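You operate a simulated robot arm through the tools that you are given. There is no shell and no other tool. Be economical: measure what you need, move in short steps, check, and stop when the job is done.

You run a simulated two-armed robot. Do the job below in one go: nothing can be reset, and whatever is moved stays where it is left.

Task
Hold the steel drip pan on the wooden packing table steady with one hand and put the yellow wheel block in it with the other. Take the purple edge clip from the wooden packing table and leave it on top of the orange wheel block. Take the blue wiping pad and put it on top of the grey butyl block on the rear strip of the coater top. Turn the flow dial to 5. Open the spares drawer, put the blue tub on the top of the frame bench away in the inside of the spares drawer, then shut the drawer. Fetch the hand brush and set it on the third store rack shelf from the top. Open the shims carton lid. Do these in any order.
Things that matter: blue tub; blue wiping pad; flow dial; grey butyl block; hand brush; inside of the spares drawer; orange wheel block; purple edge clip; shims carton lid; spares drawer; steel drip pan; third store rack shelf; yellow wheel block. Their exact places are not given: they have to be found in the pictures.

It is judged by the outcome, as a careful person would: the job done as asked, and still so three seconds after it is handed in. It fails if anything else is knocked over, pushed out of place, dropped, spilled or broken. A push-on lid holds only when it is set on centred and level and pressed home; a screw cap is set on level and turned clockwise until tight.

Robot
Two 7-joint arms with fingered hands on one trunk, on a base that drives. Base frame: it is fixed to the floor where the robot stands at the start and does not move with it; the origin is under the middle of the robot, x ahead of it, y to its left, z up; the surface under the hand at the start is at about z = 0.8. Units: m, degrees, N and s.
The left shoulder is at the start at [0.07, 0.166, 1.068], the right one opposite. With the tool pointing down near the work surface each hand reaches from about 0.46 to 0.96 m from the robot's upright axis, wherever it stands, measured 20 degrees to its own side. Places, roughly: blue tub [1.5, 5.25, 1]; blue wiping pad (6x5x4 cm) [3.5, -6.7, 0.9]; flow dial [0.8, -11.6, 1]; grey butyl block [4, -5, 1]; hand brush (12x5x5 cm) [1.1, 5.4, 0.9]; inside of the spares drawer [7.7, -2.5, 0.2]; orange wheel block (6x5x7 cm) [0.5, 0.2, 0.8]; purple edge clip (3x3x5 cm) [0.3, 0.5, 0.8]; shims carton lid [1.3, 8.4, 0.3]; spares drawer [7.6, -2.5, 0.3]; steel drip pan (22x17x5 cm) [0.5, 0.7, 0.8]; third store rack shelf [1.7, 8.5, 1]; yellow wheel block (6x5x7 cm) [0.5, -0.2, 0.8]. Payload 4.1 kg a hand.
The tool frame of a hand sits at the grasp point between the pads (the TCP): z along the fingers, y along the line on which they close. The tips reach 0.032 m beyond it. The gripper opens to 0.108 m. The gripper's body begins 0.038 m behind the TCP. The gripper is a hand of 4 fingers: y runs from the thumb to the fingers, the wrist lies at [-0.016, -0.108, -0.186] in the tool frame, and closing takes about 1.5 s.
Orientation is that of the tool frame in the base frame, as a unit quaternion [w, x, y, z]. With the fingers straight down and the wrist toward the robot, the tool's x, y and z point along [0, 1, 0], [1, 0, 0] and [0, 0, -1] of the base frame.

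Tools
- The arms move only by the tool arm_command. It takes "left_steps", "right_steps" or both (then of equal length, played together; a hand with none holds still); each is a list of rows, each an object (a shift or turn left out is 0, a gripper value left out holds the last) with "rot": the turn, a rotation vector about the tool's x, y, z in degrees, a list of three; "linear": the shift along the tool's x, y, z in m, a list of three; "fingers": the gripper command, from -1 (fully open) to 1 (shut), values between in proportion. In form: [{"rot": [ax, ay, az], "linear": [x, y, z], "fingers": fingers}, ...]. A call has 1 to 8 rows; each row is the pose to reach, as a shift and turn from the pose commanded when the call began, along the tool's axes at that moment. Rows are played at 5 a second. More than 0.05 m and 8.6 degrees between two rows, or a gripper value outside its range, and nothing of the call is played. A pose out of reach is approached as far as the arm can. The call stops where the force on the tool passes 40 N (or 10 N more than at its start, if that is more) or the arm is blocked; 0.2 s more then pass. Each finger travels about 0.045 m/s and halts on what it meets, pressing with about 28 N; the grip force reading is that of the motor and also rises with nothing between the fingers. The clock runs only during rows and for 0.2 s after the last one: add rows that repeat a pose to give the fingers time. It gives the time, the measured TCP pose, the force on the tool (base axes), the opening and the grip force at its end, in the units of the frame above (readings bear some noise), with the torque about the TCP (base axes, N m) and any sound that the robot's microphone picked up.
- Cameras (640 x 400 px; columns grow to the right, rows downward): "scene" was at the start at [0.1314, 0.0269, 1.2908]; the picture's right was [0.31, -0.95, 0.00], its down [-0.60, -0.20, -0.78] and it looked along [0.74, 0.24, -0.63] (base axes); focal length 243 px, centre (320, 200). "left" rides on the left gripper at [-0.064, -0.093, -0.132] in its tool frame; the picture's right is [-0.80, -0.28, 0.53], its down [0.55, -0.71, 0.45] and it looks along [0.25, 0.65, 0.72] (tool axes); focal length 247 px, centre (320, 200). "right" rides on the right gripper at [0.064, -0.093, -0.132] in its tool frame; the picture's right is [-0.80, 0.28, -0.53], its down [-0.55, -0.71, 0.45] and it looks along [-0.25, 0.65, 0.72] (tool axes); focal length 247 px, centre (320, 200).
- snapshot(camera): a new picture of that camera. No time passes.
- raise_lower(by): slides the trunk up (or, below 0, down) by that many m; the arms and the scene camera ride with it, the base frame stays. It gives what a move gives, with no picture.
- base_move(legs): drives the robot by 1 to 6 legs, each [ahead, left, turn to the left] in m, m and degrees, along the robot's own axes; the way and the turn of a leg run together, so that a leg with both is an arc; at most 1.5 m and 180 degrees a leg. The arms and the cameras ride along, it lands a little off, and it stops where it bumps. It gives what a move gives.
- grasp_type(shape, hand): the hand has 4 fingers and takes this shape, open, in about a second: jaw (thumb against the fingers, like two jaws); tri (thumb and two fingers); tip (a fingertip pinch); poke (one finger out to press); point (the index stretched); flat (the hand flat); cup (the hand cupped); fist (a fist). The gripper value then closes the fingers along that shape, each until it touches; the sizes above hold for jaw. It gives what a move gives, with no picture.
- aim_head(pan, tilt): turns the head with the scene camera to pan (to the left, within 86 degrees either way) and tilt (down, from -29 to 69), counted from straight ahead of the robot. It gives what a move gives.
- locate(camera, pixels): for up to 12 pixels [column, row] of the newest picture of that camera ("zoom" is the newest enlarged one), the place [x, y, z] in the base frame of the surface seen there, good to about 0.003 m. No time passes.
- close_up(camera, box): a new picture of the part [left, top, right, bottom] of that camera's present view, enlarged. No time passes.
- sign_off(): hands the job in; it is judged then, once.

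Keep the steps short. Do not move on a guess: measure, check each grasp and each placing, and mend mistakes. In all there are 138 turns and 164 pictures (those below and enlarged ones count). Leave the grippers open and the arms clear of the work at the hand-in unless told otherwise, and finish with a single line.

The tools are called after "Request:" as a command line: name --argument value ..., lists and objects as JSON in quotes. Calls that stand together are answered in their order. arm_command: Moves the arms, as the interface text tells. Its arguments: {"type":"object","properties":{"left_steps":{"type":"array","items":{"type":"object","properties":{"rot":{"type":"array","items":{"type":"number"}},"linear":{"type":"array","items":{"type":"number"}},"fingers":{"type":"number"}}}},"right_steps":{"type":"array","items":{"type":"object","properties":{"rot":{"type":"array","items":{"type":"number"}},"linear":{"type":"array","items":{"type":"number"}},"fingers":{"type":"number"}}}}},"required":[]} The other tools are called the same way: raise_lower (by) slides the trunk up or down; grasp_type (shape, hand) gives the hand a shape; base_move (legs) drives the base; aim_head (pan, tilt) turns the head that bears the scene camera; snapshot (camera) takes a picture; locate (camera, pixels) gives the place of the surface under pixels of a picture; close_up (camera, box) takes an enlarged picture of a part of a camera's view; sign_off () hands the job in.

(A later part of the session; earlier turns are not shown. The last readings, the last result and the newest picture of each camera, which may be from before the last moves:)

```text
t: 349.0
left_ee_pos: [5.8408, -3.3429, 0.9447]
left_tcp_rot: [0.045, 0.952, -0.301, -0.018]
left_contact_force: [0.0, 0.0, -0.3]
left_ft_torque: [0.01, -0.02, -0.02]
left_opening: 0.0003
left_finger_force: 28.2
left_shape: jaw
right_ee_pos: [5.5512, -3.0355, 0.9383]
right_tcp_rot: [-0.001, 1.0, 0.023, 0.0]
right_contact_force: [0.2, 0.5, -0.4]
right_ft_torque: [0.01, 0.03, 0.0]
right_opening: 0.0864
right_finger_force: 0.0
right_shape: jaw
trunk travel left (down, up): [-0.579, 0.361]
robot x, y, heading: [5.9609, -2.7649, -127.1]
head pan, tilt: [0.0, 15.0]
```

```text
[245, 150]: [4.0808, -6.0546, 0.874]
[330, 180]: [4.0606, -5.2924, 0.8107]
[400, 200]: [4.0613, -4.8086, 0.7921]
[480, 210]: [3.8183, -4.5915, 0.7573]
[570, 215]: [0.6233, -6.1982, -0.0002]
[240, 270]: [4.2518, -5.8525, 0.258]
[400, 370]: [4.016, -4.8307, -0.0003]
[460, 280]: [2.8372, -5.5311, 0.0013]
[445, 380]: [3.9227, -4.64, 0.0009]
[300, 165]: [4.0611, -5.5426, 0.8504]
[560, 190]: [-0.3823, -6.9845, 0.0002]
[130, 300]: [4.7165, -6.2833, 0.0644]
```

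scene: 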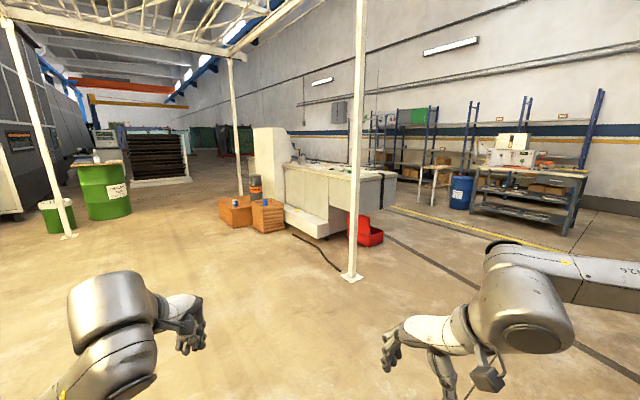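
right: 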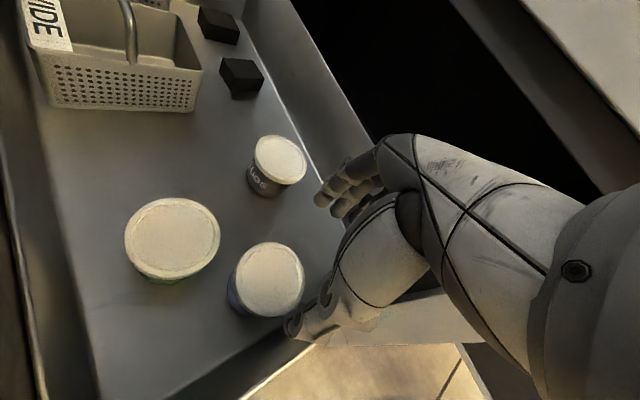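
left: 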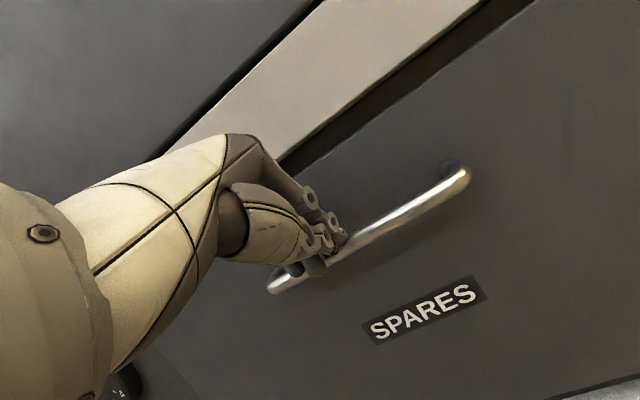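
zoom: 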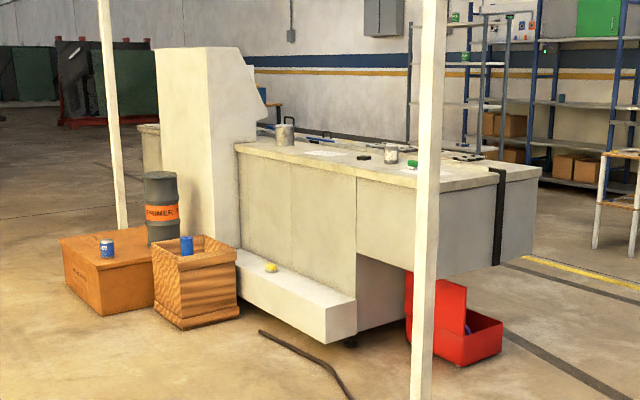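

The coater's top lies at z≈0.87, x≈3.4–4.06, y −4.6…−6; a post stands at (4.45, −4.34). I'll drive around to its west side.

Request:
base_move --legs '[[0, 0, -33.6], [1.2, 0, 0], [1.2, 0, 0], [1.1, 0, 0], [0, 0, 70.7], [0.3, 0, 0]]'

Request:
aim_head --pan 35 --tilt 22

Request:
snapshot --camera "scene"

Request:
close_up --camera "scene" --box '[160, 60, 480, 260]'

Request:
locate --camera "zoom" --pixels '[[80, 120], [160, 120], [240, 120], [320, 120], [400, 120], [160, 200], [240, 200], [320, 200], [400, 200], [480, 200], [240, 280], [400, 280]]'

```text
t: 372.6
left_ee_pos: [2.8397, -4.7686, 0.9445]
left_tcp_rot: [0.047, 0.999, 0.002, -0.005]
left_contact_force: [0.6, -1.3, -0.2]
left_ft_torque: [-0.01, 0.03, -0.04]
left_opening: 0.0
left_finger_force: 27.3
left_shape: jaw
right_ee_pos: [2.4256, -4.6854, 0.9396]
right_tcp_rot: [-0.003, 0.946, 0.324, 0.0]
right_contact_force: [-0.5, -0.7, -0.2]
right_ft_torque: [-0.03, -0.01, 0.01]
right_opening: 0.0861
right_finger_force: 0.1
right_shape: jaw
trunk travel left (down, up): [-0.579, 0.361]
robot x, y, heading: [2.6068, -4.221, -91.7]
head pan, tilt: [0.0, 15.0]
```

```text
t: 373.6
left_ee_pos: [2.8396, -4.7685, 0.944]
left_tcp_rot: [0.05, 0.999, 0.002, -0.005]
left_contact_force: [0.7, 0.4, 0.3]
left_ft_torque: [-0.02, 0.03, 0.03]
left_opening: 0.0
left_finger_force: 27.6
left_shape: jaw
right_ee_pos: [2.4266, -4.6853, 0.9395]
right_tcp_rot: [-0.002, 0.946, 0.325, 0.0]
right_contact_force: [0.3, -0.5, -0.3]
right_ft_torque: [0.02, -0.02, 0.0]
right_opening: 0.0862
right_finger_force: 0.1
right_shape: jaw
trunk travel left (down, up): [-0.579, 0.361]
robot x, y, heading: [2.6065, -4.2212, -92.0]
head pan, tilt: [35.0, 22.0]
```

```text
40 pictures are left
```

scene: 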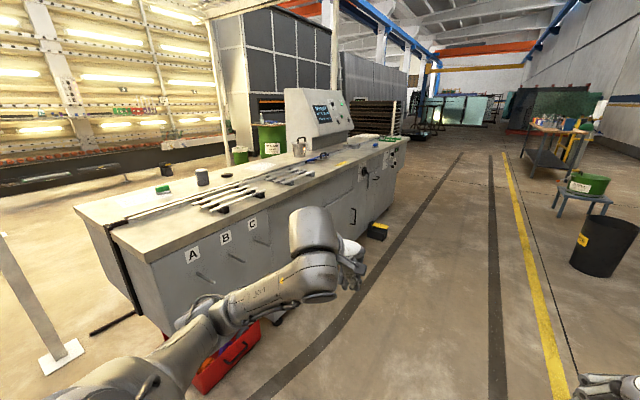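

```text
2.00 times, centred on (320, 160) of scene
```

zoom: 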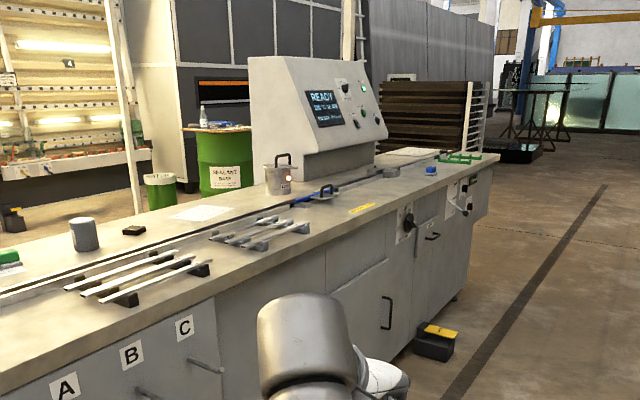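

```text
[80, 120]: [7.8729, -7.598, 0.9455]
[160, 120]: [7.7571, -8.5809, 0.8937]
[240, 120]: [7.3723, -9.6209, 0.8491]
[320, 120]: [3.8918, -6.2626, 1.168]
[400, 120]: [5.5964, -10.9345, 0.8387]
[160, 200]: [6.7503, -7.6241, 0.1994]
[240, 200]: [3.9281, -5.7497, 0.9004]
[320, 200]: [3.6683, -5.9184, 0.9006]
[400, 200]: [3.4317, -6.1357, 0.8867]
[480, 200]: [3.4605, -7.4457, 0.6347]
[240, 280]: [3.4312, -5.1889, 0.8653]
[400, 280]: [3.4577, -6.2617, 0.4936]
```

I see a blue pad at zoom (432,170), a dark block at (133,230) on the rear strip, and a box on the floor at (435,345). I'll measure these.

Request:
locate --camera "zoom" --pixels '[[432, 170], [425, 171], [440, 171], [133, 230], [122, 232], [146, 230], [412, 345], [450, 355], [84, 220], [390, 172], [425, 180]]'

Request:
close_up --camera "scene" --box '[190, 160, 250, 200]'

Request:
close_up --camera "scene" --box '[340, 120, 410, 165]'

```text
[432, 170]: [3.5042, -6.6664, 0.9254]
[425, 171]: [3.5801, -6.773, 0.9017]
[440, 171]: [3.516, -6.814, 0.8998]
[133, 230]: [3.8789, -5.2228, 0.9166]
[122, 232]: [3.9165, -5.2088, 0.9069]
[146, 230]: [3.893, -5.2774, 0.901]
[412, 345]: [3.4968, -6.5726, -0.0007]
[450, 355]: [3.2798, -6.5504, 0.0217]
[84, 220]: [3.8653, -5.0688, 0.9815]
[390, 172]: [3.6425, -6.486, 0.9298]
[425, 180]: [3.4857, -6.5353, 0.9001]
```

```text
10.00 times, centred on (220, 180) of scene
```

zoom: 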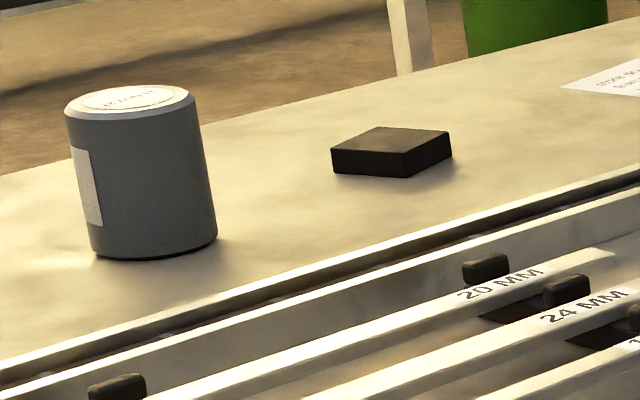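

```text
8.89 times, centred on (375, 142) of scene
```

zoom: 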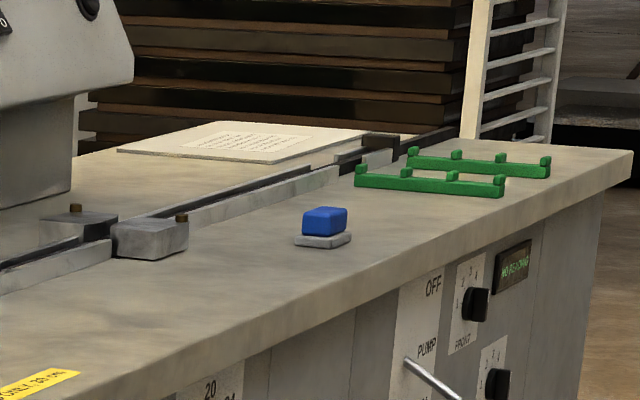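

The slab at (3.89, −5.24) and a grey can at (3.87, −5.07) are both on the rear strip; I'll read the can's label on the way. Now I'll drive to the pad.

Request:
close_up --camera "scene" --box '[194, 165, 214, 190]'

Request:
raise_lower --by 0.06

Request:
base_move --legs '[[1.4, 0.05, 0], [1.28, 0.05, 0], [0, 0, 92], [0.22, 0, 0]]'

Request:
aim_head --pan 15 --tilt 35

Request:
snapshot --camera "scene"

```text
16.00 times, centred on (204, 178) of scene
```

zoom: 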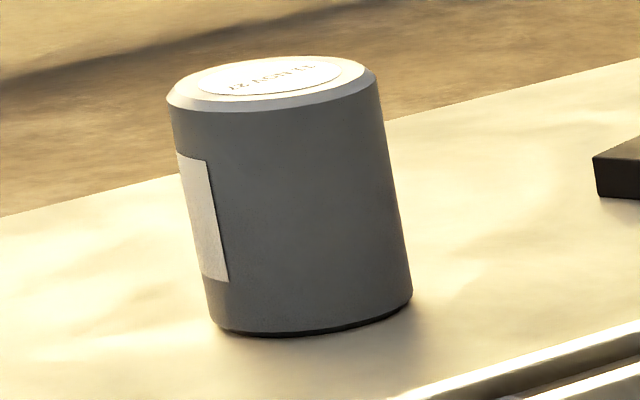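

```text
t: 374.6
left_ee_pos: [2.8402, -4.768, 1.0031]
left_tcp_rot: [0.049, 0.999, 0.002, -0.004]
left_contact_force: [0.1, 0.3, 0.1]
left_ft_torque: [0.02, 0.0, 0.03]
left_opening: 0.0
left_finger_force: 28.1
left_shape: jaw
right_ee_pos: [2.4268, -4.6856, 0.9986]
right_tcp_rot: [-0.003, 0.946, 0.326, 0.0]
right_contact_force: [0.7, 0.2, 0.9]
right_ft_torque: [0.02, -0.05, -0.03]
right_opening: 0.0863
right_finger_force: 0.0
right_shape: jaw
trunk travel left (down, up): [-0.639, 0.301]
robot x, y, heading: [2.6064, -4.225, -92.0]
head pan, tilt: [35.0, 22.0]
```

```text
t: 392.7
left_ee_pos: [3.338, -6.6493, 1.0032]
left_tcp_rot: [0.038, 0.703, 0.709, 0.031]
left_contact_force: [-0.1, 0.4, 0.4]
left_ft_torque: [0.01, 0.01, 0.02]
left_opening: 0.0
left_finger_force: 27.9
left_shape: jaw
right_ee_pos: [3.2597, -7.063, 0.9983]
right_tcp_rot: [-0.002, 0.435, 0.9, -0.003]
right_contact_force: [0.7, 0.0, -0.6]
right_ft_torque: [-0.02, 0.01, 0.01]
right_opening: 0.0865
right_finger_force: 0.1
right_shape: jaw
trunk travel left (down, up): [-0.639, 0.301]
robot x, y, heading: [2.7965, -6.8856, -1.8]
head pan, tilt: [35.0, 22.0]
```

```text
t: 393.5
left_ee_pos: [3.3375, -6.6491, 1.0039]
left_tcp_rot: [0.037, 0.703, 0.71, 0.032]
left_contact_force: [0.6, -0.5, -0.7]
left_ft_torque: [0.01, 0.02, 0.0]
left_opening: 0.0
left_finger_force: 27.9
left_shape: jaw
right_ee_pos: [3.2571, -7.0623, 0.9995]
right_tcp_rot: [-0.001, 0.436, 0.9, -0.001]
right_contact_force: [-1.3, 0.4, 0.6]
right_ft_torque: [-0.04, -0.04, 0.01]
right_opening: 0.0861
right_finger_force: 0.2
right_shape: jaw
trunk travel left (down, up): [-0.639, 0.301]
robot x, y, heading: [2.7963, -6.8848, -1.6]
head pan, tilt: [15.0, 35.0]
```

```text
35 pictures are left
```

scene: 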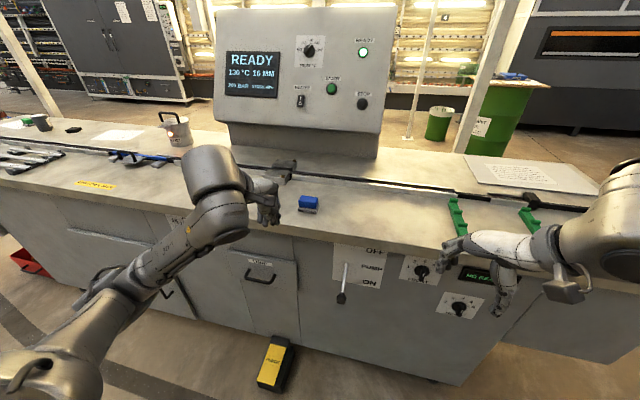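

Request:
close_up --camera "scene" --box '[285, 185, 333, 221]'

Request:
locate --camera "zoom" --pixels '[[175, 140], [425, 140], [175, 195], [430, 200], [300, 165], [300, 240], [180, 270], [430, 300], [190, 240], [425, 255]]'

Request:
close_up --camera "scene" --box '[10, 105, 90, 145]'

```text
11.11 times, centred on (309, 203) of scene
```

zoom: 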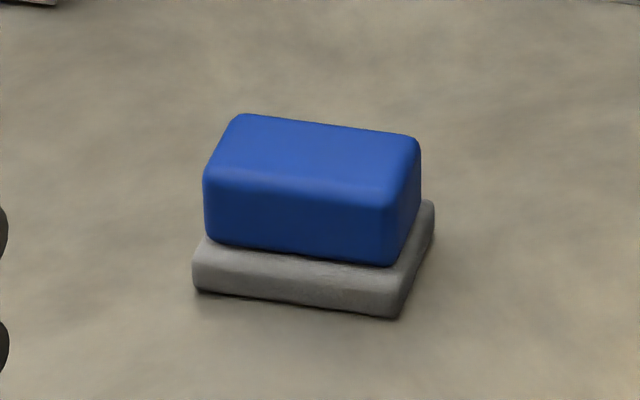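

```text
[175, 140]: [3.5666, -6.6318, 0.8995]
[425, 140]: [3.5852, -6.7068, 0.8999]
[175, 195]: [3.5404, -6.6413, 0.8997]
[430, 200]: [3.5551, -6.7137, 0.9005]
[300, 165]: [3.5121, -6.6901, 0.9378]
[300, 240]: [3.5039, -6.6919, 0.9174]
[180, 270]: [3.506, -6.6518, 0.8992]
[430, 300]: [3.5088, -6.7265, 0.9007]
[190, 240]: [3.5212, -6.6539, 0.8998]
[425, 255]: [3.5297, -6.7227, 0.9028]
```

```text
8.00 times, centred on (50, 125) of scene
```

zoom: 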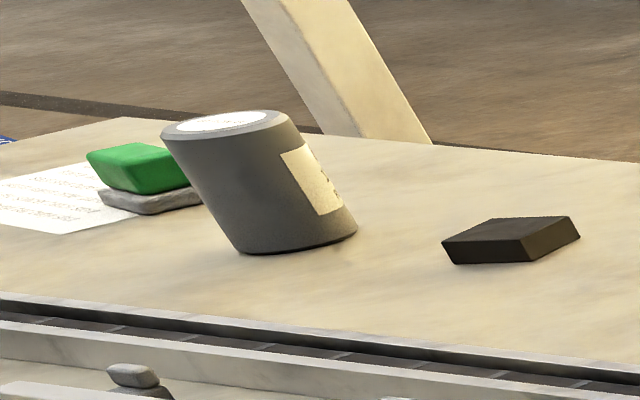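

Pad centre ≈ (3.518, −6.689), square to the base, top 0.94. The left hand opens above it, then goes down, grips and lifts.

Request:
arm_command --left_steps '[{"linear": [-0.01, 0.04, 0.004], "rot": [1.5, 0, 0], "fingers": -1}, {"linear": [-0.02, 0.08, 0.009], "rot": [3, 0, 0], "fingers": -1}, {"linear": [-0.03, 0.12, 0.014], "rot": [4.5, 0, 0], "fingers": -1}, {"linear": [-0.0418, 0.16, 0.02], "rot": [5.6, 0, 0], "fingers": -1}, {"linear": [-0.0418, 0.178, 0.022], "rot": [5.6, 0, 0], "fingers": -1}, {"linear": [-0.0418, 0.178, 0.022], "rot": [5.6, 0, 0], "fingers": -1}, {"linear": [-0.0418, 0.178, 0.022], "rot": [5.6, 0, 0], "fingers": -1}]'

Request:
close_up --camera "scene" --box '[250, 130, 370, 220]'

Request:
arm_command --left_steps '[{"linear": [0, 0, 0.03]}, {"linear": [0, 0, 0.062]}, {"linear": [0, 0, 0.062]}, {"linear": [0, 0, 0.062], "fingers": 1}, {"linear": [0, 0, 0.062], "fingers": 1}, {"linear": [0, 0, 0.062], "fingers": 1}, {"linear": [0, 0, 0.062], "fingers": 1}, {"linear": [0, 0, 0.062], "fingers": 1}]'

Request:
snapshot --camera "left"

```text
t: 395.1
left_ee_pos: [3.5186, -6.6888, 0.9999]
left_tcp_rot: [0.003, 0.703, 0.711, -0.003]
left_contact_force: [-0.1, 0.8, 0.4]
left_ft_torque: [-0.01, -0.01, -0.03]
left_opening: 0.1079
left_finger_force: 0.0
left_shape: jaw
right_ee_pos: [3.2582, -7.0632, 0.9991]
right_tcp_rot: [-0.002, 0.436, 0.9, -0.001]
right_contact_force: [0.7, 0.8, -0.1]
right_ft_torque: [-0.02, 0.02, -0.01]
right_opening: 0.0861
right_finger_force: 0.0
right_shape: jaw
trunk travel left (down, up): [-0.639, 0.301]
robot x, y, heading: [2.7969, -6.8861, -1.4]
head pan, tilt: [15.0, 35.0]
```

```text
4.44 times, centred on (310, 175) of scene
```

zoom: 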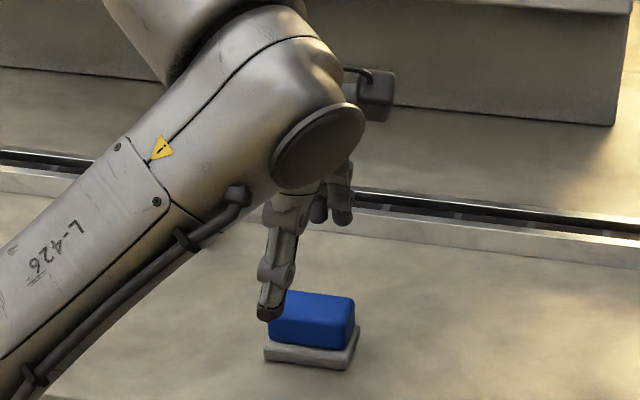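

```text
t: 396.9
left_ee_pos: [3.5163, -6.6902, 0.943]
left_tcp_rot: [0.005, 0.703, 0.711, -0.002]
left_contact_force: [3.2, 2.7, 12.5]
left_ft_torque: [0.01, -0.41, 0.07]
left_opening: 0.0334
left_finger_force: 28.0
left_shape: jaw
right_ee_pos: [3.2568, -7.0626, 0.999]
right_tcp_rot: [-0.001, 0.436, 0.9, -0.002]
right_contact_force: [-0.2, -0.2, 0.2]
right_ft_torque: [-0.03, -0.01, 0.01]
right_opening: 0.0862
right_finger_force: 0.1
right_shape: jaw
trunk travel left (down, up): [-0.639, 0.301]
robot x, y, heading: [2.794, -6.886, -1.6]
head pan, tilt: [15.0, 35.0]
```

```text
31 pictures are left
```

left: 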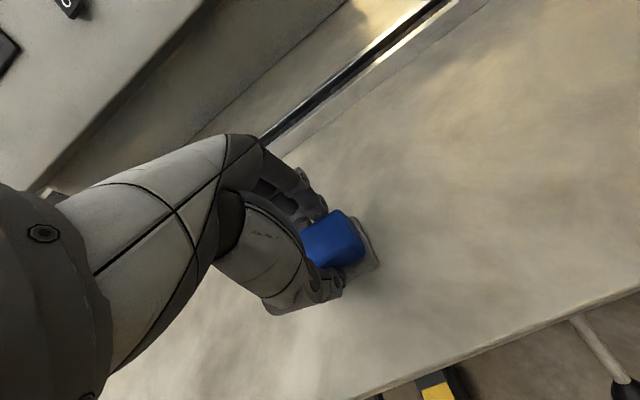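

Gripped. I'll lift it, back off and strafe left to the butyl block.

Request:
arm_command --left_steps '[{"linear": [0, 0, -0.03]}, {"linear": [0, 0, -0.07]}, {"linear": [0, 0, -0.11]}, {"linear": [0, 0, -0.15]}, {"linear": [0, -0.02, -0.18]}, {"linear": [0, -0.04, -0.2]}]'

Request:
base_move --legs '[[-0.2, 0, 1.5], [0, 1.45, 0], [0, 0.15, 0], [0.4, 0, 0]]'

Request:
aim_head --pan 12 --tilt 35

Request:
snapshot --camera "scene"

Request:
snapshot --camera "left"

```text
t: 398.3
left_ee_pos: [3.4762, -6.6911, 1.1364]
left_tcp_rot: [0.003, 0.704, 0.71, -0.004]
left_contact_force: [0.0, 0.0, -0.8]
left_ft_torque: [0.01, -0.02, -0.02]
left_opening: 0.0322
left_finger_force: 28.1
left_shape: jaw
right_ee_pos: [3.2571, -7.063, 0.9989]
right_tcp_rot: [-0.001, 0.436, 0.9, -0.001]
right_contact_force: [0.1, 0.3, 0.2]
right_ft_torque: [0.0, -0.02, 0.0]
right_opening: 0.086
right_finger_force: 0.0
right_shape: jaw
trunk travel left (down, up): [-0.639, 0.301]
robot x, y, heading: [2.7997, -6.8866, -1.8]
head pan, tilt: [15.0, 35.0]
```

```text
t: 409.9
left_ee_pos: [3.6916, -5.0461, 1.1365]
left_tcp_rot: [0.003, 0.693, 0.721, -0.003]
left_contact_force: [0.2, -0.8, 0.4]
left_ft_torque: [0.04, 0.01, 0.02]
left_opening: 0.0318
left_finger_force: 27.7
left_shape: jaw
right_ee_pos: [3.4817, -5.4248, 0.998]
right_tcp_rot: [-0.002, 0.424, 0.906, -0.002]
right_contact_force: [0.3, 0.4, 0.0]
right_ft_torque: [0.01, 0.0, -0.02]
right_opening: 0.0861
right_finger_force: 0.0
right_shape: jaw
trunk travel left (down, up): [-0.639, 0.301]
robot x, y, heading: [3.019, -5.2629, -0.1]
head pan, tilt: [15.0, 35.0]
```

```text
t: 410.5
left_ee_pos: [3.6912, -5.0464, 1.1372]
left_tcp_rot: [0.003, 0.693, 0.721, -0.003]
left_contact_force: [0.3, 0.9, -1.4]
left_ft_torque: [0.01, 0.01, 0.03]
left_opening: 0.0318
left_finger_force: 27.7
left_shape: jaw
right_ee_pos: [3.4823, -5.4248, 0.9994]
right_tcp_rot: [-0.002, 0.424, 0.906, -0.003]
right_contact_force: [-0.4, -0.2, -0.4]
right_ft_torque: [-0.01, -0.01, -0.02]
right_opening: 0.0862
right_finger_force: 0.0
right_shape: jaw
trunk travel left (down, up): [-0.639, 0.301]
robot x, y, heading: [3.0136, -5.2586, -0.3]
head pan, tilt: [12.0, 35.0]
```

```text
30 pictures are left
```

scene: 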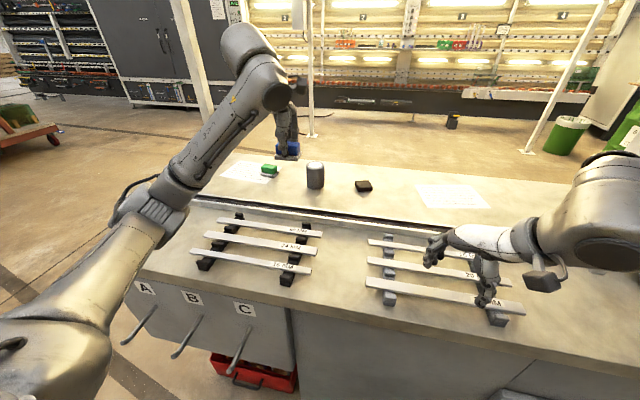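

```text
29 pictures are left
```

left: 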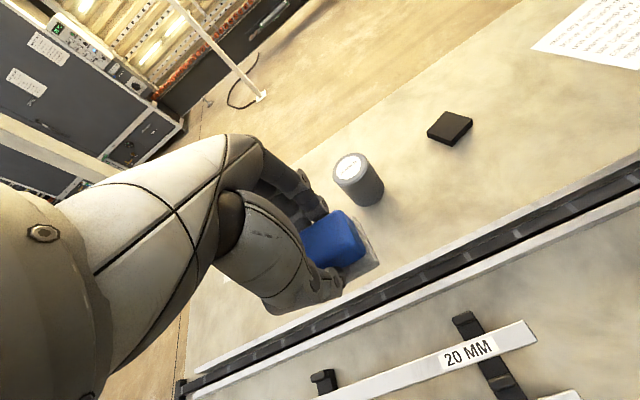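

Request:
close_up --camera "left" --box '[325, 145, 390, 210]'

Request:
locate --camera "left" --pixels '[[350, 167], [338, 168], [365, 162], [347, 156], [355, 178], [448, 127]]'

Request:
close_up --camera "scene" --box '[300, 155, 335, 195]'

Request:
locate --camera "zoom" --pixels '[[290, 95], [190, 95], [385, 95], [290, 65], [290, 125], [290, 200]]'

```text
6.15 times, centred on (358, 178) of left
```

zoom: 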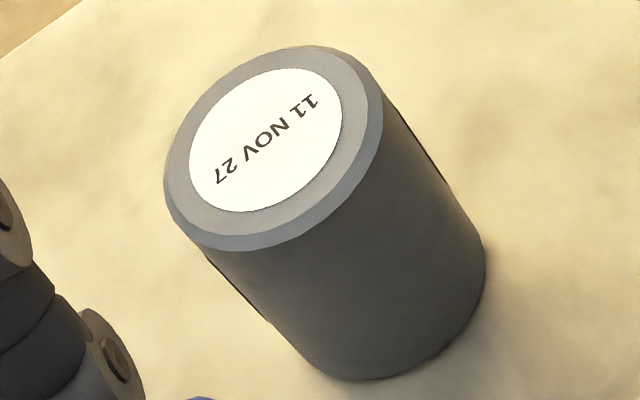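

```text
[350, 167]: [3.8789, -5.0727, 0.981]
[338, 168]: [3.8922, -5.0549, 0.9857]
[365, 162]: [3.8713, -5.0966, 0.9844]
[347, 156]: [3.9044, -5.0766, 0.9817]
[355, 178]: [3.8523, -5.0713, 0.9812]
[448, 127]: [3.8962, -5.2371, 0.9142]
```

```text
10.00 times, centred on (318, 175) of scene
```

zoom: 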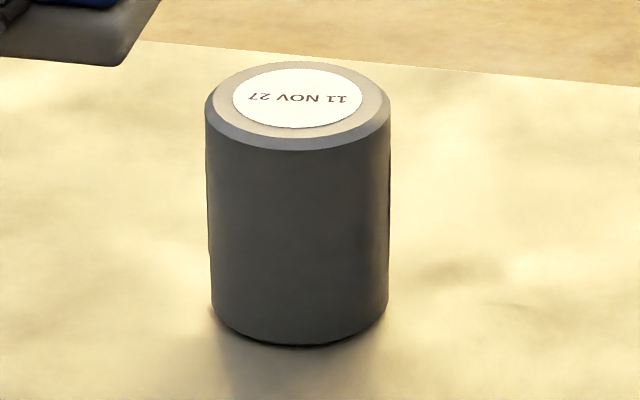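

```text
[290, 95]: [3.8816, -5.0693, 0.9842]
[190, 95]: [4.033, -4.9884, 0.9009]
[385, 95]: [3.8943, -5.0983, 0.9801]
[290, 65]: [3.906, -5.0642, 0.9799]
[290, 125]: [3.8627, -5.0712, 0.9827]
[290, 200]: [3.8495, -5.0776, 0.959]
```

"11 NOV 27" – a dated material block, so the grey cylinder is the butyl block: centre (3.882, −5.073), top 0.982. I'll carry the pad above it.

Request:
arm_command --left_steps '[{"linear": [-0.008, 0.04, 0]}, {"linear": [-0.016, 0.08, 0]}, {"linear": [-0.024, 0.12, 0]}, {"linear": [-0.032, 0.16, 0]}, {"linear": [-0.0346, 0.1898, 0.02]}, {"linear": [-0.0346, 0.1898, 0.055]}, {"linear": [-0.0346, 0.1898, 0.09]}, {"linear": [-0.0346, 0.1898, 0.09]}]'

Request:
close_up --camera "scene" --box '[280, 120, 360, 200]'

Request:
locate --camera "zoom" --pixels '[[320, 160], [260, 170], [300, 200], [340, 200], [300, 260], [320, 330]]'

Request:
snapshot --camera "left"

```text
t: 412.3
left_ee_pos: [3.8812, -5.0734, 1.0482]
left_tcp_rot: [0.002, 0.693, 0.721, -0.003]
left_contact_force: [0.0, 0.1, 0.3]
left_ft_torque: [-0.02, 0.0, 0.02]
left_opening: 0.0315
left_finger_force: 28.2
left_shape: jaw
right_ee_pos: [3.4824, -5.4243, 1.0002]
right_tcp_rot: [-0.001, 0.424, 0.906, -0.001]
right_contact_force: [0.2, -0.4, 1.4]
right_ft_torque: [-0.03, -0.01, 0.02]
right_opening: 0.0862
right_finger_force: 0.1
right_shape: jaw
trunk travel left (down, up): [-0.639, 0.301]
robot x, y, heading: [3.0176, -5.2582, -0.1]
head pan, tilt: [12.0, 35.0]
```

```text
5.00 times, centred on (320, 160) of scene
```

zoom: 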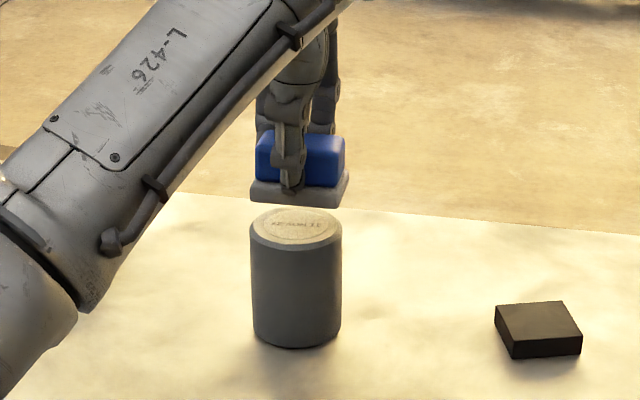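

```text
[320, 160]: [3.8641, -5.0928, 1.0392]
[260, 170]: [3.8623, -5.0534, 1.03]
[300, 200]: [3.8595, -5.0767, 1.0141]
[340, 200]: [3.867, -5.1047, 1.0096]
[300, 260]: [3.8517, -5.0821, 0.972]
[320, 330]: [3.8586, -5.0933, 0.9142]
```

```text
25 pictures are left
```

left: 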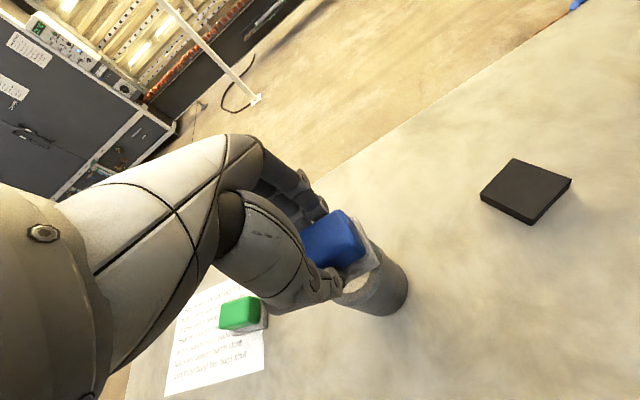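

Centred. I'll lower about 24 mm onto the block, release and rise.

Request:
arm_command --left_steps '[{"linear": [0, 0, 0.012]}, {"linear": [0, 0, 0.019]}, {"linear": [0, 0, 0.022]}, {"linear": [0, 0, 0.024]}, {"linear": [0, 0, 0.025]}, {"linear": [0, 0, 0.025]}]'

Request:
arm_command --left_steps '[{"fingers": 0.2}, {"fingers": 0}, {"fingers": -0.2}, {"fingers": -0.2}, {"linear": [0, 0, -0.03]}, {"linear": [0, 0, -0.07]}, {"linear": [0, 0, -0.11]}, {"linear": [0, 0, -0.15]}]'

Request:
close_up --camera "scene" --box '[280, 120, 360, 200]'

```text
t: 413.7
left_ee_pos: [3.882, -5.0757, 1.0239]
left_tcp_rot: [0.005, 0.694, 0.72, -0.002]
left_contact_force: [1.1, 1.3, 7.6]
left_ft_torque: [-0.01, -0.23, 0.04]
left_opening: 0.0316
left_finger_force: 28.3
left_shape: jaw
right_ee_pos: [3.4818, -5.4231, 0.9978]
right_tcp_rot: [-0.001, 0.423, 0.906, -0.002]
right_contact_force: [0.0, -0.1, 0.0]
right_ft_torque: [-0.01, -0.03, 0.03]
right_opening: 0.086
right_finger_force: 0.1
right_shape: jaw
trunk travel left (down, up): [-0.639, 0.301]
robot x, y, heading: [3.0188, -5.2603, -0.0]
head pan, tilt: [12.0, 35.0]
```

```text
t: 415.5
left_ee_pos: [3.8818, -5.0724, 1.1716]
left_tcp_rot: [0.003, 0.693, 0.721, -0.002]
left_contact_force: [-0.6, 0.1, -0.7]
left_ft_torque: [0.01, -0.02, 0.02]
left_opening: 0.0644
left_finger_force: 0.0
left_shape: jaw
right_ee_pos: [3.4798, -5.4243, 0.9998]
right_tcp_rot: [0.0, 0.423, 0.906, -0.001]
right_contact_force: [-0.9, 0.4, 0.1]
right_ft_torque: [-0.01, 0.02, 0.0]
right_opening: 0.0865
right_finger_force: 0.0
right_shape: jaw
trunk travel left (down, up): [-0.639, 0.301]
robot x, y, heading: [3.0171, -5.2642, 0.0]
head pan, tilt: [12.0, 35.0]
```

```text
5.00 times, centred on (320, 160) of scene
```

zoom: 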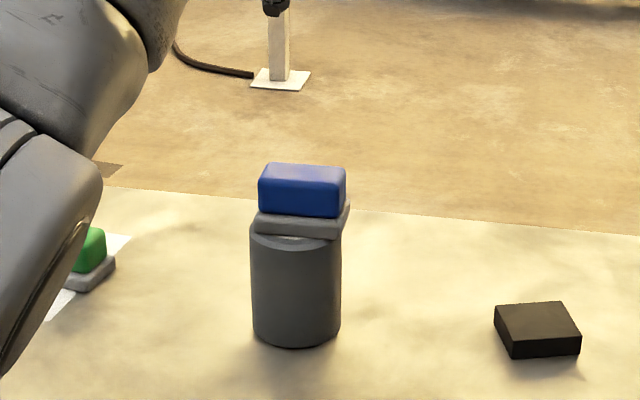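

The pad rests on the butyl block. Now I'll retract, back off, turn south and drive toward the flow dial.

Request:
arm_command --left_steps '[{"linear": [0, -0.05, 0]}, {"linear": [0, -0.1, 0]}, {"linear": [0, -0.15, 0]}, {"linear": [0, -0.2, 0]}, {"linear": [0, -0.25, 0]}, {"linear": [0, -0.3, 0]}, {"linear": [0, -0.33, 0]}]'

Request:
base_move --legs '[[-0.3, 0, 0], [0, 0, -90], [1.4, 0, 0], [1.4, 0, 0], [1.0, 0, 0]]'

Request:
aim_head --pan -32 --tilt 15

Request:
snapshot --camera "scene"

Request:
locate --camera "scene" --pixels '[[320, 200], [260, 200], [380, 200], [320, 170], [260, 170], [380, 170], [320, 230], [440, 200], [200, 200], [380, 230], [260, 230], [440, 170]]'

```text
t: 417.1
left_ee_pos: [3.5516, -5.0865, 1.1751]
left_tcp_rot: [0.003, 0.694, 0.72, -0.002]
left_contact_force: [-1.4, 1.5, 0.2]
left_ft_torque: [0.02, -0.02, 0.0]
left_opening: 0.0643
left_finger_force: 0.1
left_shape: jaw
right_ee_pos: [3.4812, -5.4255, 0.9987]
right_tcp_rot: [-0.001, 0.424, 0.906, -0.002]
right_contact_force: [0.2, 0.6, 0.2]
right_ft_torque: [-0.02, 0.01, -0.02]
right_opening: 0.0861
right_finger_force: 0.1
right_shape: jaw
trunk travel left (down, up): [-0.639, 0.301]
robot x, y, heading: [3.0168, -5.2605, 0.0]
head pan, tilt: [12.0, 35.0]
```

```text
t: 440.5
left_ee_pos: [3.1194, -9.4979, 1.1749]
left_tcp_rot: [0.0, 0.998, 0.056, -0.005]
left_contact_force: [0.4, -0.1, -0.4]
left_ft_torque: [0.03, -0.01, 0.01]
left_opening: 0.0644
left_finger_force: 0.0
left_shape: jaw
right_ee_pos: [2.7789, -9.4531, 0.9994]
right_tcp_rot: [-0.002, 0.927, 0.375, 0.0]
right_contact_force: [-0.6, 0.1, 0.0]
right_ft_torque: [0.03, -0.03, 0.0]
right_opening: 0.0863
right_finger_force: 0.1
right_shape: jaw
trunk travel left (down, up): [-0.639, 0.301]
robot x, y, heading: [2.9075, -8.9746, -85.7]
head pan, tilt: [12.0, 35.0]
```

```text
t: 441.6
left_ee_pos: [3.1188, -9.4992, 1.176]
left_tcp_rot: [0.001, 0.998, 0.057, -0.004]
left_contact_force: [0.2, -0.4, -0.1]
left_ft_torque: [0.0, 0.03, -0.03]
left_opening: 0.0646
left_finger_force: 0.0
left_shape: jaw
right_ee_pos: [2.7776, -9.4536, 0.9999]
right_tcp_rot: [-0.002, 0.927, 0.375, 0.0]
right_contact_force: [0.2, 0.0, 0.2]
right_ft_torque: [0.01, -0.01, -0.01]
right_opening: 0.0861
right_finger_force: 0.0
right_shape: jaw
trunk travel left (down, up): [-0.639, 0.301]
robot x, y, heading: [2.909, -8.9737, -85.3]
head pan, tilt: [-32.0, 15.0]
```

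```text
23 pictures are left
```

scene: 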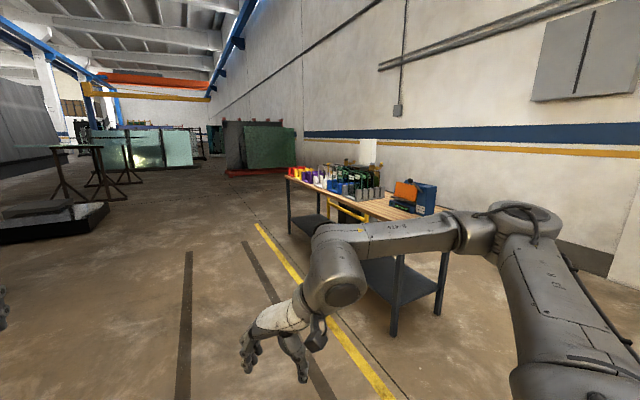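

```text
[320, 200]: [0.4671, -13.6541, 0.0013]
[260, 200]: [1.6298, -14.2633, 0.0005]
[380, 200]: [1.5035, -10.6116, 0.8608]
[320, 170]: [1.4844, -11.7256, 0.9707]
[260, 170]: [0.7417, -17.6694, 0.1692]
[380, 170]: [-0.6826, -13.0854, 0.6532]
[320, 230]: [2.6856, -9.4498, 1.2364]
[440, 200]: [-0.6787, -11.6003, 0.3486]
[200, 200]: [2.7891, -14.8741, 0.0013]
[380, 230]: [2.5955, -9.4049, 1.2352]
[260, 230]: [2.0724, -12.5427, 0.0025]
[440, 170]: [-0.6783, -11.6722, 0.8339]
```

Request:
close_up --camera "scene" --box '[280, 130, 450, 230]'

Request:
locate --camera "zoom" --pixels '[[330, 60], [240, 150], [290, 215], [345, 225], [330, 130], [200, 215], [500, 230], [420, 330], [160, 230], [60, 190], [290, 170], [380, 215]]'

```text
3.76 times, centred on (365, 180) of scene
```

zoom: 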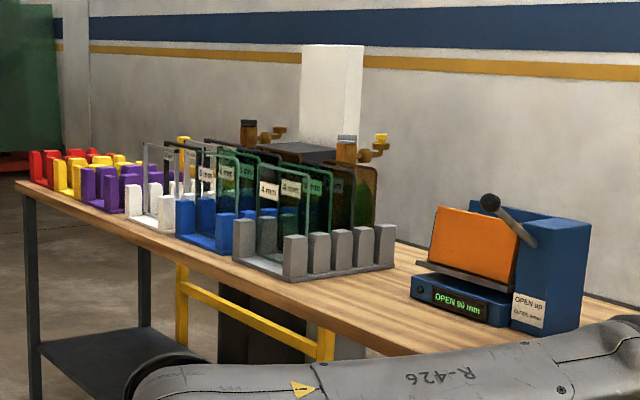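

```text
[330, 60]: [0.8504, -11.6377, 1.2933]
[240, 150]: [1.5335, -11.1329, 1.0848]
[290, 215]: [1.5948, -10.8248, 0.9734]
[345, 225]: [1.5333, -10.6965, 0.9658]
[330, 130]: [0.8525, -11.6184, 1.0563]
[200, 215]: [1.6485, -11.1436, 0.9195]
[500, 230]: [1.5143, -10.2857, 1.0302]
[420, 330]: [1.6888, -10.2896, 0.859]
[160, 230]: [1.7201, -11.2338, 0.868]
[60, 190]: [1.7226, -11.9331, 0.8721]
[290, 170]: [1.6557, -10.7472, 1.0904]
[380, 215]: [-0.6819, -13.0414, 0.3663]
```

The dial belongs to the white column unit at (0.85, −11.63) behind the bench. I'll drive around the bench's north end and look at it from the wall side.

Request:
base_move --legs '[[0, 0, -94.7], [1.3, 0, 0], [1.1, 0, 0], [0, 0, 90], [0.6, 0, 0]]'

Request:
aim_head --pan 8 --tilt 18

Request:
snapshot --camera "scene"

Request:
close_up --camera "scene" --box '[220, 80, 420, 220]'

Request:
locate --camera "zoom" --pixels '[[320, 200], [240, 200], [400, 200], [320, 120], [240, 120], [400, 120], [320, 280], [240, 280], [400, 280], [320, 350], [480, 280], [160, 280]]'

```text
t: 463.9
left_ee_pos: [0.6686, -10.1421, 1.1757]
left_tcp_rot: [0.0, 1.0, 0.002, -0.005]
left_contact_force: [1.3, -1.1, 0.3]
left_ft_torque: [-0.01, 0.02, 0.03]
left_opening: 0.0646
left_finger_force: 0.1
left_shape: jaw
right_ee_pos: [0.3347, -10.0608, 0.9989]
right_tcp_rot: [-0.001, 0.945, 0.326, 0.001]
right_contact_force: [-0.2, -0.3, -0.1]
right_ft_torque: [-0.02, -0.04, 0.02]
right_opening: 0.0863
right_finger_force: 0.1
right_shape: jaw
trunk travel left (down, up): [-0.639, 0.301]
robot x, y, heading: [0.5122, -9.6027, -91.7]
head pan, tilt: [-32.0, 15.0]
```

```text
t: 465.0
left_ee_pos: [0.6697, -10.1421, 1.1746]
left_tcp_rot: [0.0, 1.0, 0.002, -0.004]
left_contact_force: [-0.6, -0.1, 0.1]
left_ft_torque: [-0.01, -0.01, 0.0]
left_opening: 0.0645
left_finger_force: 0.0
left_shape: jaw
right_ee_pos: [0.3349, -10.0613, 0.9994]
right_tcp_rot: [-0.002, 0.946, 0.325, 0.0]
right_contact_force: [0.8, -0.5, 0.4]
right_ft_torque: [-0.01, 0.01, -0.02]
right_opening: 0.0862
right_finger_force: 0.0
right_shape: jaw
trunk travel left (down, up): [-0.639, 0.301]
robot x, y, heading: [0.5113, -9.603, -91.8]
head pan, tilt: [8.0, 18.0]
```

```text
21 pictures are left
```

scene: 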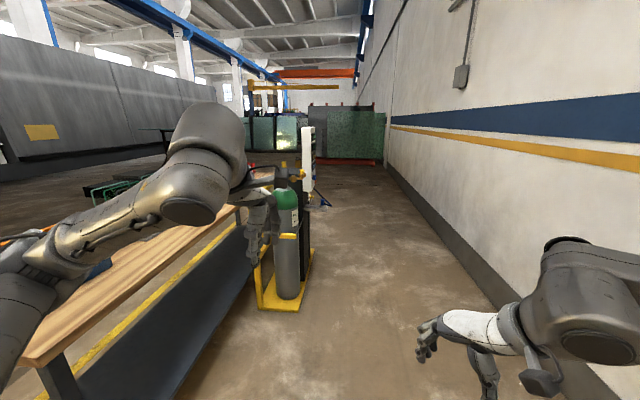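

```text
2.86 times, centred on (320, 150) of scene
```

zoom: 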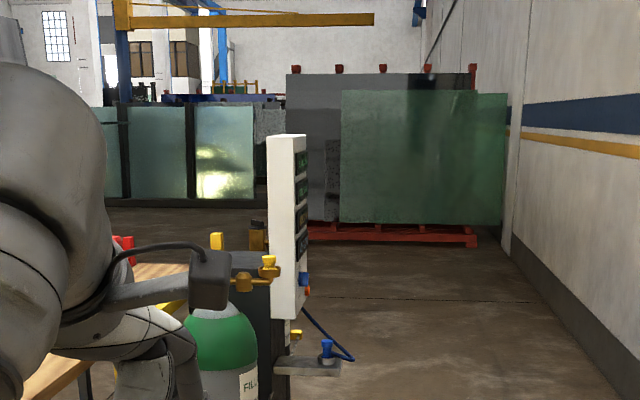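

```text
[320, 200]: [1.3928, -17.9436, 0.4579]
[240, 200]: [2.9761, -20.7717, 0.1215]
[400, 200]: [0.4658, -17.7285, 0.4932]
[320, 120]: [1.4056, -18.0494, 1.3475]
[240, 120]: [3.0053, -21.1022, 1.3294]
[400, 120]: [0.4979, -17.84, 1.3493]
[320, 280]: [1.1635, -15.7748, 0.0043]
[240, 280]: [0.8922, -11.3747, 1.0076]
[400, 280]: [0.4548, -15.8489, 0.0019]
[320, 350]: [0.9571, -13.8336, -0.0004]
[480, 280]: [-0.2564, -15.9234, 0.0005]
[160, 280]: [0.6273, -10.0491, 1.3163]
```

The panel faces west. I'll go down the wall side to about (−0.03, −11.6) and turn to face it.

Request:
base_move --legs '[[0, -0.5, 0], [1.0, 0, 1.8], [1.0, 0, 0], [0, 0, 90]]'

Request:
aim_head --pan 0 --tilt 22

Request:
snapshot --camera "scene"

Request:
close_up --camera "scene" --box '[240, 100, 400, 260]'

Request:
locate --camera "zoom" --pixels '[[320, 100], [320, 150], [320, 200], [320, 250], [320, 300], [250, 200], [250, 250], [390, 200], [390, 250], [280, 225], [360, 225], [250, 150]]'

```text
t: 481.2
left_ee_pos: [0.59, -11.3639, 1.1745]
left_tcp_rot: [0.003, 0.676, 0.737, -0.003]
left_contact_force: [-1.1, 0.0, 0.5]
left_ft_torque: [0.01, 0.0, 0.01]
left_opening: 0.0646
left_finger_force: 0.1
left_shape: jaw
right_ee_pos: [0.5354, -11.7049, 0.9989]
right_tcp_rot: [-0.001, 0.401, 0.916, -0.002]
right_contact_force: [-0.6, 0.2, 0.1]
right_ft_torque: [-0.01, 0.0, 0.0]
right_opening: 0.0861
right_finger_force: 0.1
right_shape: jaw
trunk travel left (down, up): [-0.639, 0.301]
robot x, y, heading: [0.063, -11.5636, 3.2]
head pan, tilt: [8.0, 18.0]
```

```text
t: 481.9
left_ee_pos: [0.5894, -11.363, 1.1745]
left_tcp_rot: [0.003, 0.675, 0.737, -0.003]
left_contact_force: [0.8, -0.3, -0.6]
left_ft_torque: [-0.03, -0.02, -0.01]
left_opening: 0.0648
left_finger_force: 0.0
left_shape: jaw
right_ee_pos: [0.5349, -11.7057, 0.999]
right_tcp_rot: [-0.001, 0.401, 0.916, -0.001]
right_contact_force: [0.2, 1.2, 1.0]
right_ft_torque: [-0.02, 0.01, 0.01]
right_opening: 0.0862
right_finger_force: 0.1
right_shape: jaw
trunk travel left (down, up): [-0.639, 0.301]
robot x, y, heading: [0.0617, -11.5646, 2.7]
head pan, tilt: [0.0, 22.0]
```

```text
19 pictures are left
```

scene: 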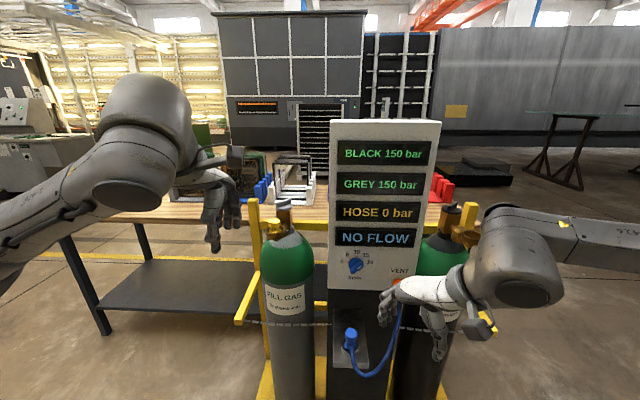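

```text
2.50 times, centred on (320, 180) of scene
```

zoom: 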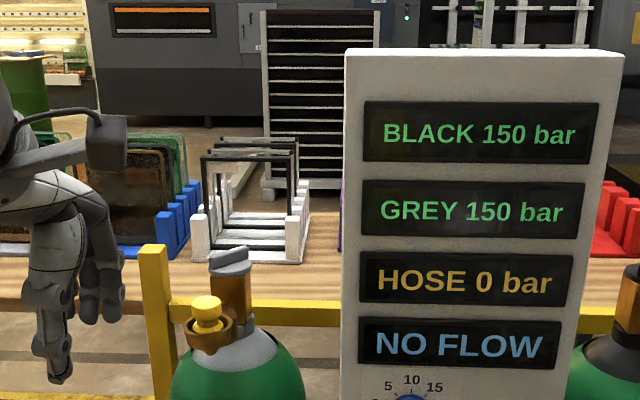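

```text
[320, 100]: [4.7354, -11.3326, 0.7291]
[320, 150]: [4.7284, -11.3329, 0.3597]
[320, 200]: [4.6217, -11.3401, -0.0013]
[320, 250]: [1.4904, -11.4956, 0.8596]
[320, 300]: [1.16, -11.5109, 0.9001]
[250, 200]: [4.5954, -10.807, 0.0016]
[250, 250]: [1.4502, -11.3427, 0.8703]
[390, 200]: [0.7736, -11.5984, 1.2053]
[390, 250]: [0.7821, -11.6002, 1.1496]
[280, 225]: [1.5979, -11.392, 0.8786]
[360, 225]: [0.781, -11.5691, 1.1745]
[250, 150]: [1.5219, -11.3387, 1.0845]
```

Dial at about (356,264), with numbers. I'll zoom in and measure it.

Request:
close_up --camera "scene" --box '[335, 243, 381, 287]'

Request:
locate --camera "zoom" --pixels '[[290, 205], [240, 215], [340, 215], [290, 160], [290, 260], [260, 180], [320, 240], [130, 330], [450, 300], [450, 100]]'

```text
9.09 times, centred on (358, 265) of scene
```

zoom: 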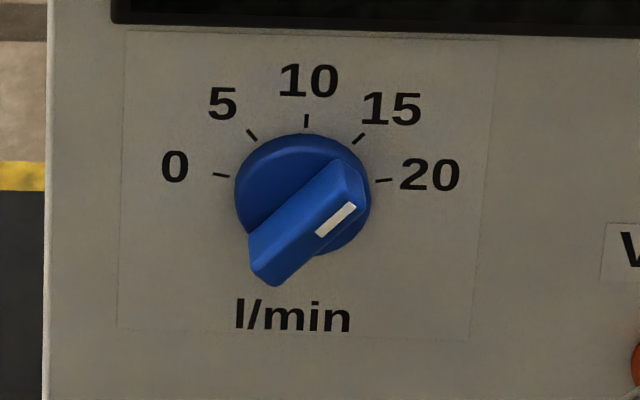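

```text
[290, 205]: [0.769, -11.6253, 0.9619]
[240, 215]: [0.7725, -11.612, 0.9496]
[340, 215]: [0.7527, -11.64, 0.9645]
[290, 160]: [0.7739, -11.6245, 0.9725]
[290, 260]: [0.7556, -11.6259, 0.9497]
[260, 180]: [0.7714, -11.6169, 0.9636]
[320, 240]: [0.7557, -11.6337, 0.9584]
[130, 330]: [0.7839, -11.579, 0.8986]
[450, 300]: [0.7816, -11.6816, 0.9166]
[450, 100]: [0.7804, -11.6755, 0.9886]
```

The pointer stands near 15; it must turn about 87° counter‑clockwise to 5. I'll grip the knob bar with the left hand pointing forward: shift the base, then turn the hand in free space.

Request:
base_move --legs '[[-0.11, 0, -2.7], [0, -0.365, 0]]'

Request:
arm_command --left_steps '[{"linear": [0.015, 0.025, 0.03], "rot": [-7.15, -2.67, -2.67], "fingers": 0.3}, {"linear": [0.03, 0.05, 0.06], "rot": [-14.3, -5.34, -5.34], "fingers": 0.3}, {"linear": [0.045, 0.075, 0.09], "rot": [-21.45, -8, -8], "fingers": 0.3}, {"linear": [0.06, 0.1, 0.12], "rot": [-28.6, -10.7, -10.7], "fingers": 0.3}, {"linear": [0.075, 0.125, 0.15], "rot": [-35.75, -13.35, -13.35], "fingers": 0.3}, {"linear": [0.09, 0.15, 0.18], "rot": [-42.9, -16, -16], "fingers": 0.3}, {"linear": [0.1, 0.175, 0.21], "rot": [-50, -18.7, -18.7], "fingers": 0.3}]'

Request:
arm_command --left_steps '[{"rot": [-7.15, -2.67, -2.67]}, {"rot": [-14.3, -5.34, -5.34]}, {"rot": [-21.45, -8, -8]}, {"rot": [-28.6, -10.7, -10.7]}, {"rot": [-35.8, -13.3, -13.3]}, {"rot": [-35.8, -13.3, -13.3]}]'

Request:
aim_head --pan 15 --tilt 25

Request:
snapshot --camera "scene"

```text
t: 485.1
left_ee_pos: [0.4934, -11.7614, 1.1748]
left_tcp_rot: [0.004, 0.691, 0.723, -0.003]
left_contact_force: [0.1, 0.8, 0.2]
left_ft_torque: [0.02, 0.0, -0.02]
left_opening: 0.0645
left_finger_force: 0.1
left_shape: jaw
right_ee_pos: [0.424, -12.1012, 0.9985]
right_tcp_rot: [-0.001, 0.421, 0.907, -0.001]
right_contact_force: [0.4, -0.2, -0.7]
right_ft_torque: [-0.02, -0.01, 0.01]
right_opening: 0.0861
right_finger_force: 0.0
right_shape: jaw
trunk travel left (down, up): [-0.639, 0.301]
robot x, y, heading: [-0.0416, -11.9401, 0.4]
head pan, tilt: [0.0, 22.0]
```

```text
t: 486.7
left_ee_pos: [0.6633, -11.6583, 0.9614]
left_tcp_rot: [0.405, 0.494, 0.745, 0.192]
left_contact_force: [-0.6, 0.2, -0.2]
left_ft_torque: [0.04, 0.0, 0.0]
left_opening: 0.0379
left_finger_force: 0.0
left_shape: jaw
right_ee_pos: [0.4239, -12.1008, 0.9982]
right_tcp_rot: [-0.001, 0.421, 0.907, -0.001]
right_contact_force: [-0.8, -0.6, 0.1]
right_ft_torque: [0.0, 0.02, -0.02]
right_opening: 0.086
right_finger_force: 0.0
right_shape: jaw
trunk travel left (down, up): [-0.639, 0.301]
robot x, y, heading: [-0.0451, -11.9433, 0.3]
head pan, tilt: [0.0, 22.0]
```

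```text
t: 488.1
left_ee_pos: [0.6629, -11.6579, 0.9637]
left_tcp_rot: [0.638, 0.278, 0.65, 0.305]
left_contact_force: [-0.1, -0.2, -0.5]
left_ft_torque: [-0.03, 0.01, 0.02]
left_opening: 0.0378
left_finger_force: 0.0
left_shape: jaw
left hand out of reach, approached as far as the arm can: row 4
right_ee_pos: [0.4248, -12.102, 0.9995]
right_tcp_rot: [-0.001, 0.421, 0.907, -0.001]
right_contact_force: [-0.4, -0.2, 0.4]
right_ft_torque: [0.03, -0.01, 0.0]
right_opening: 0.0862
right_finger_force: 0.1
right_shape: jaw
trunk travel left (down, up): [-0.639, 0.301]
robot x, y, heading: [-0.0423, -11.9422, 0.3]
head pan, tilt: [0.0, 22.0]
```

```text
t: 488.9
left_ee_pos: [0.663, -11.6557, 0.964]
left_tcp_rot: [0.637, 0.277, 0.651, 0.306]
left_contact_force: [-0.1, 0.3, -0.1]
left_ft_torque: [0.04, 0.01, 0.01]
left_opening: 0.0378
left_finger_force: 0.0
left_shape: jaw
right_ee_pos: [0.4245, -12.1002, 0.9985]
right_tcp_rot: [-0.001, 0.421, 0.907, -0.003]
right_contact_force: [-0.3, -0.4, -0.1]
right_ft_torque: [-0.01, -0.01, 0.01]
right_opening: 0.0865
right_finger_force: 0.2
right_shape: jaw
trunk travel left (down, up): [-0.639, 0.301]
robot x, y, heading: [-0.0422, -11.9403, 0.3]
head pan, tilt: [15.0, 25.0]
```

```text
16 pictures are left
```

scene: 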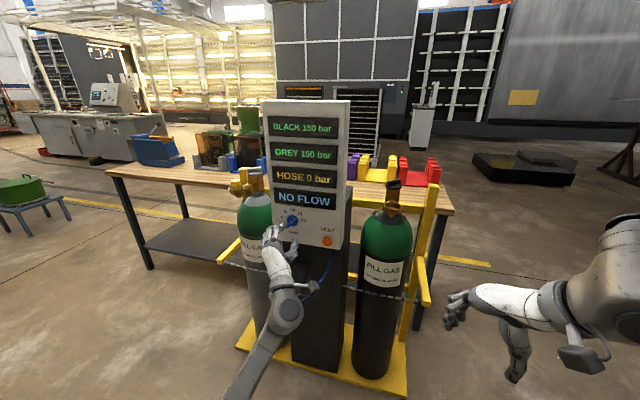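

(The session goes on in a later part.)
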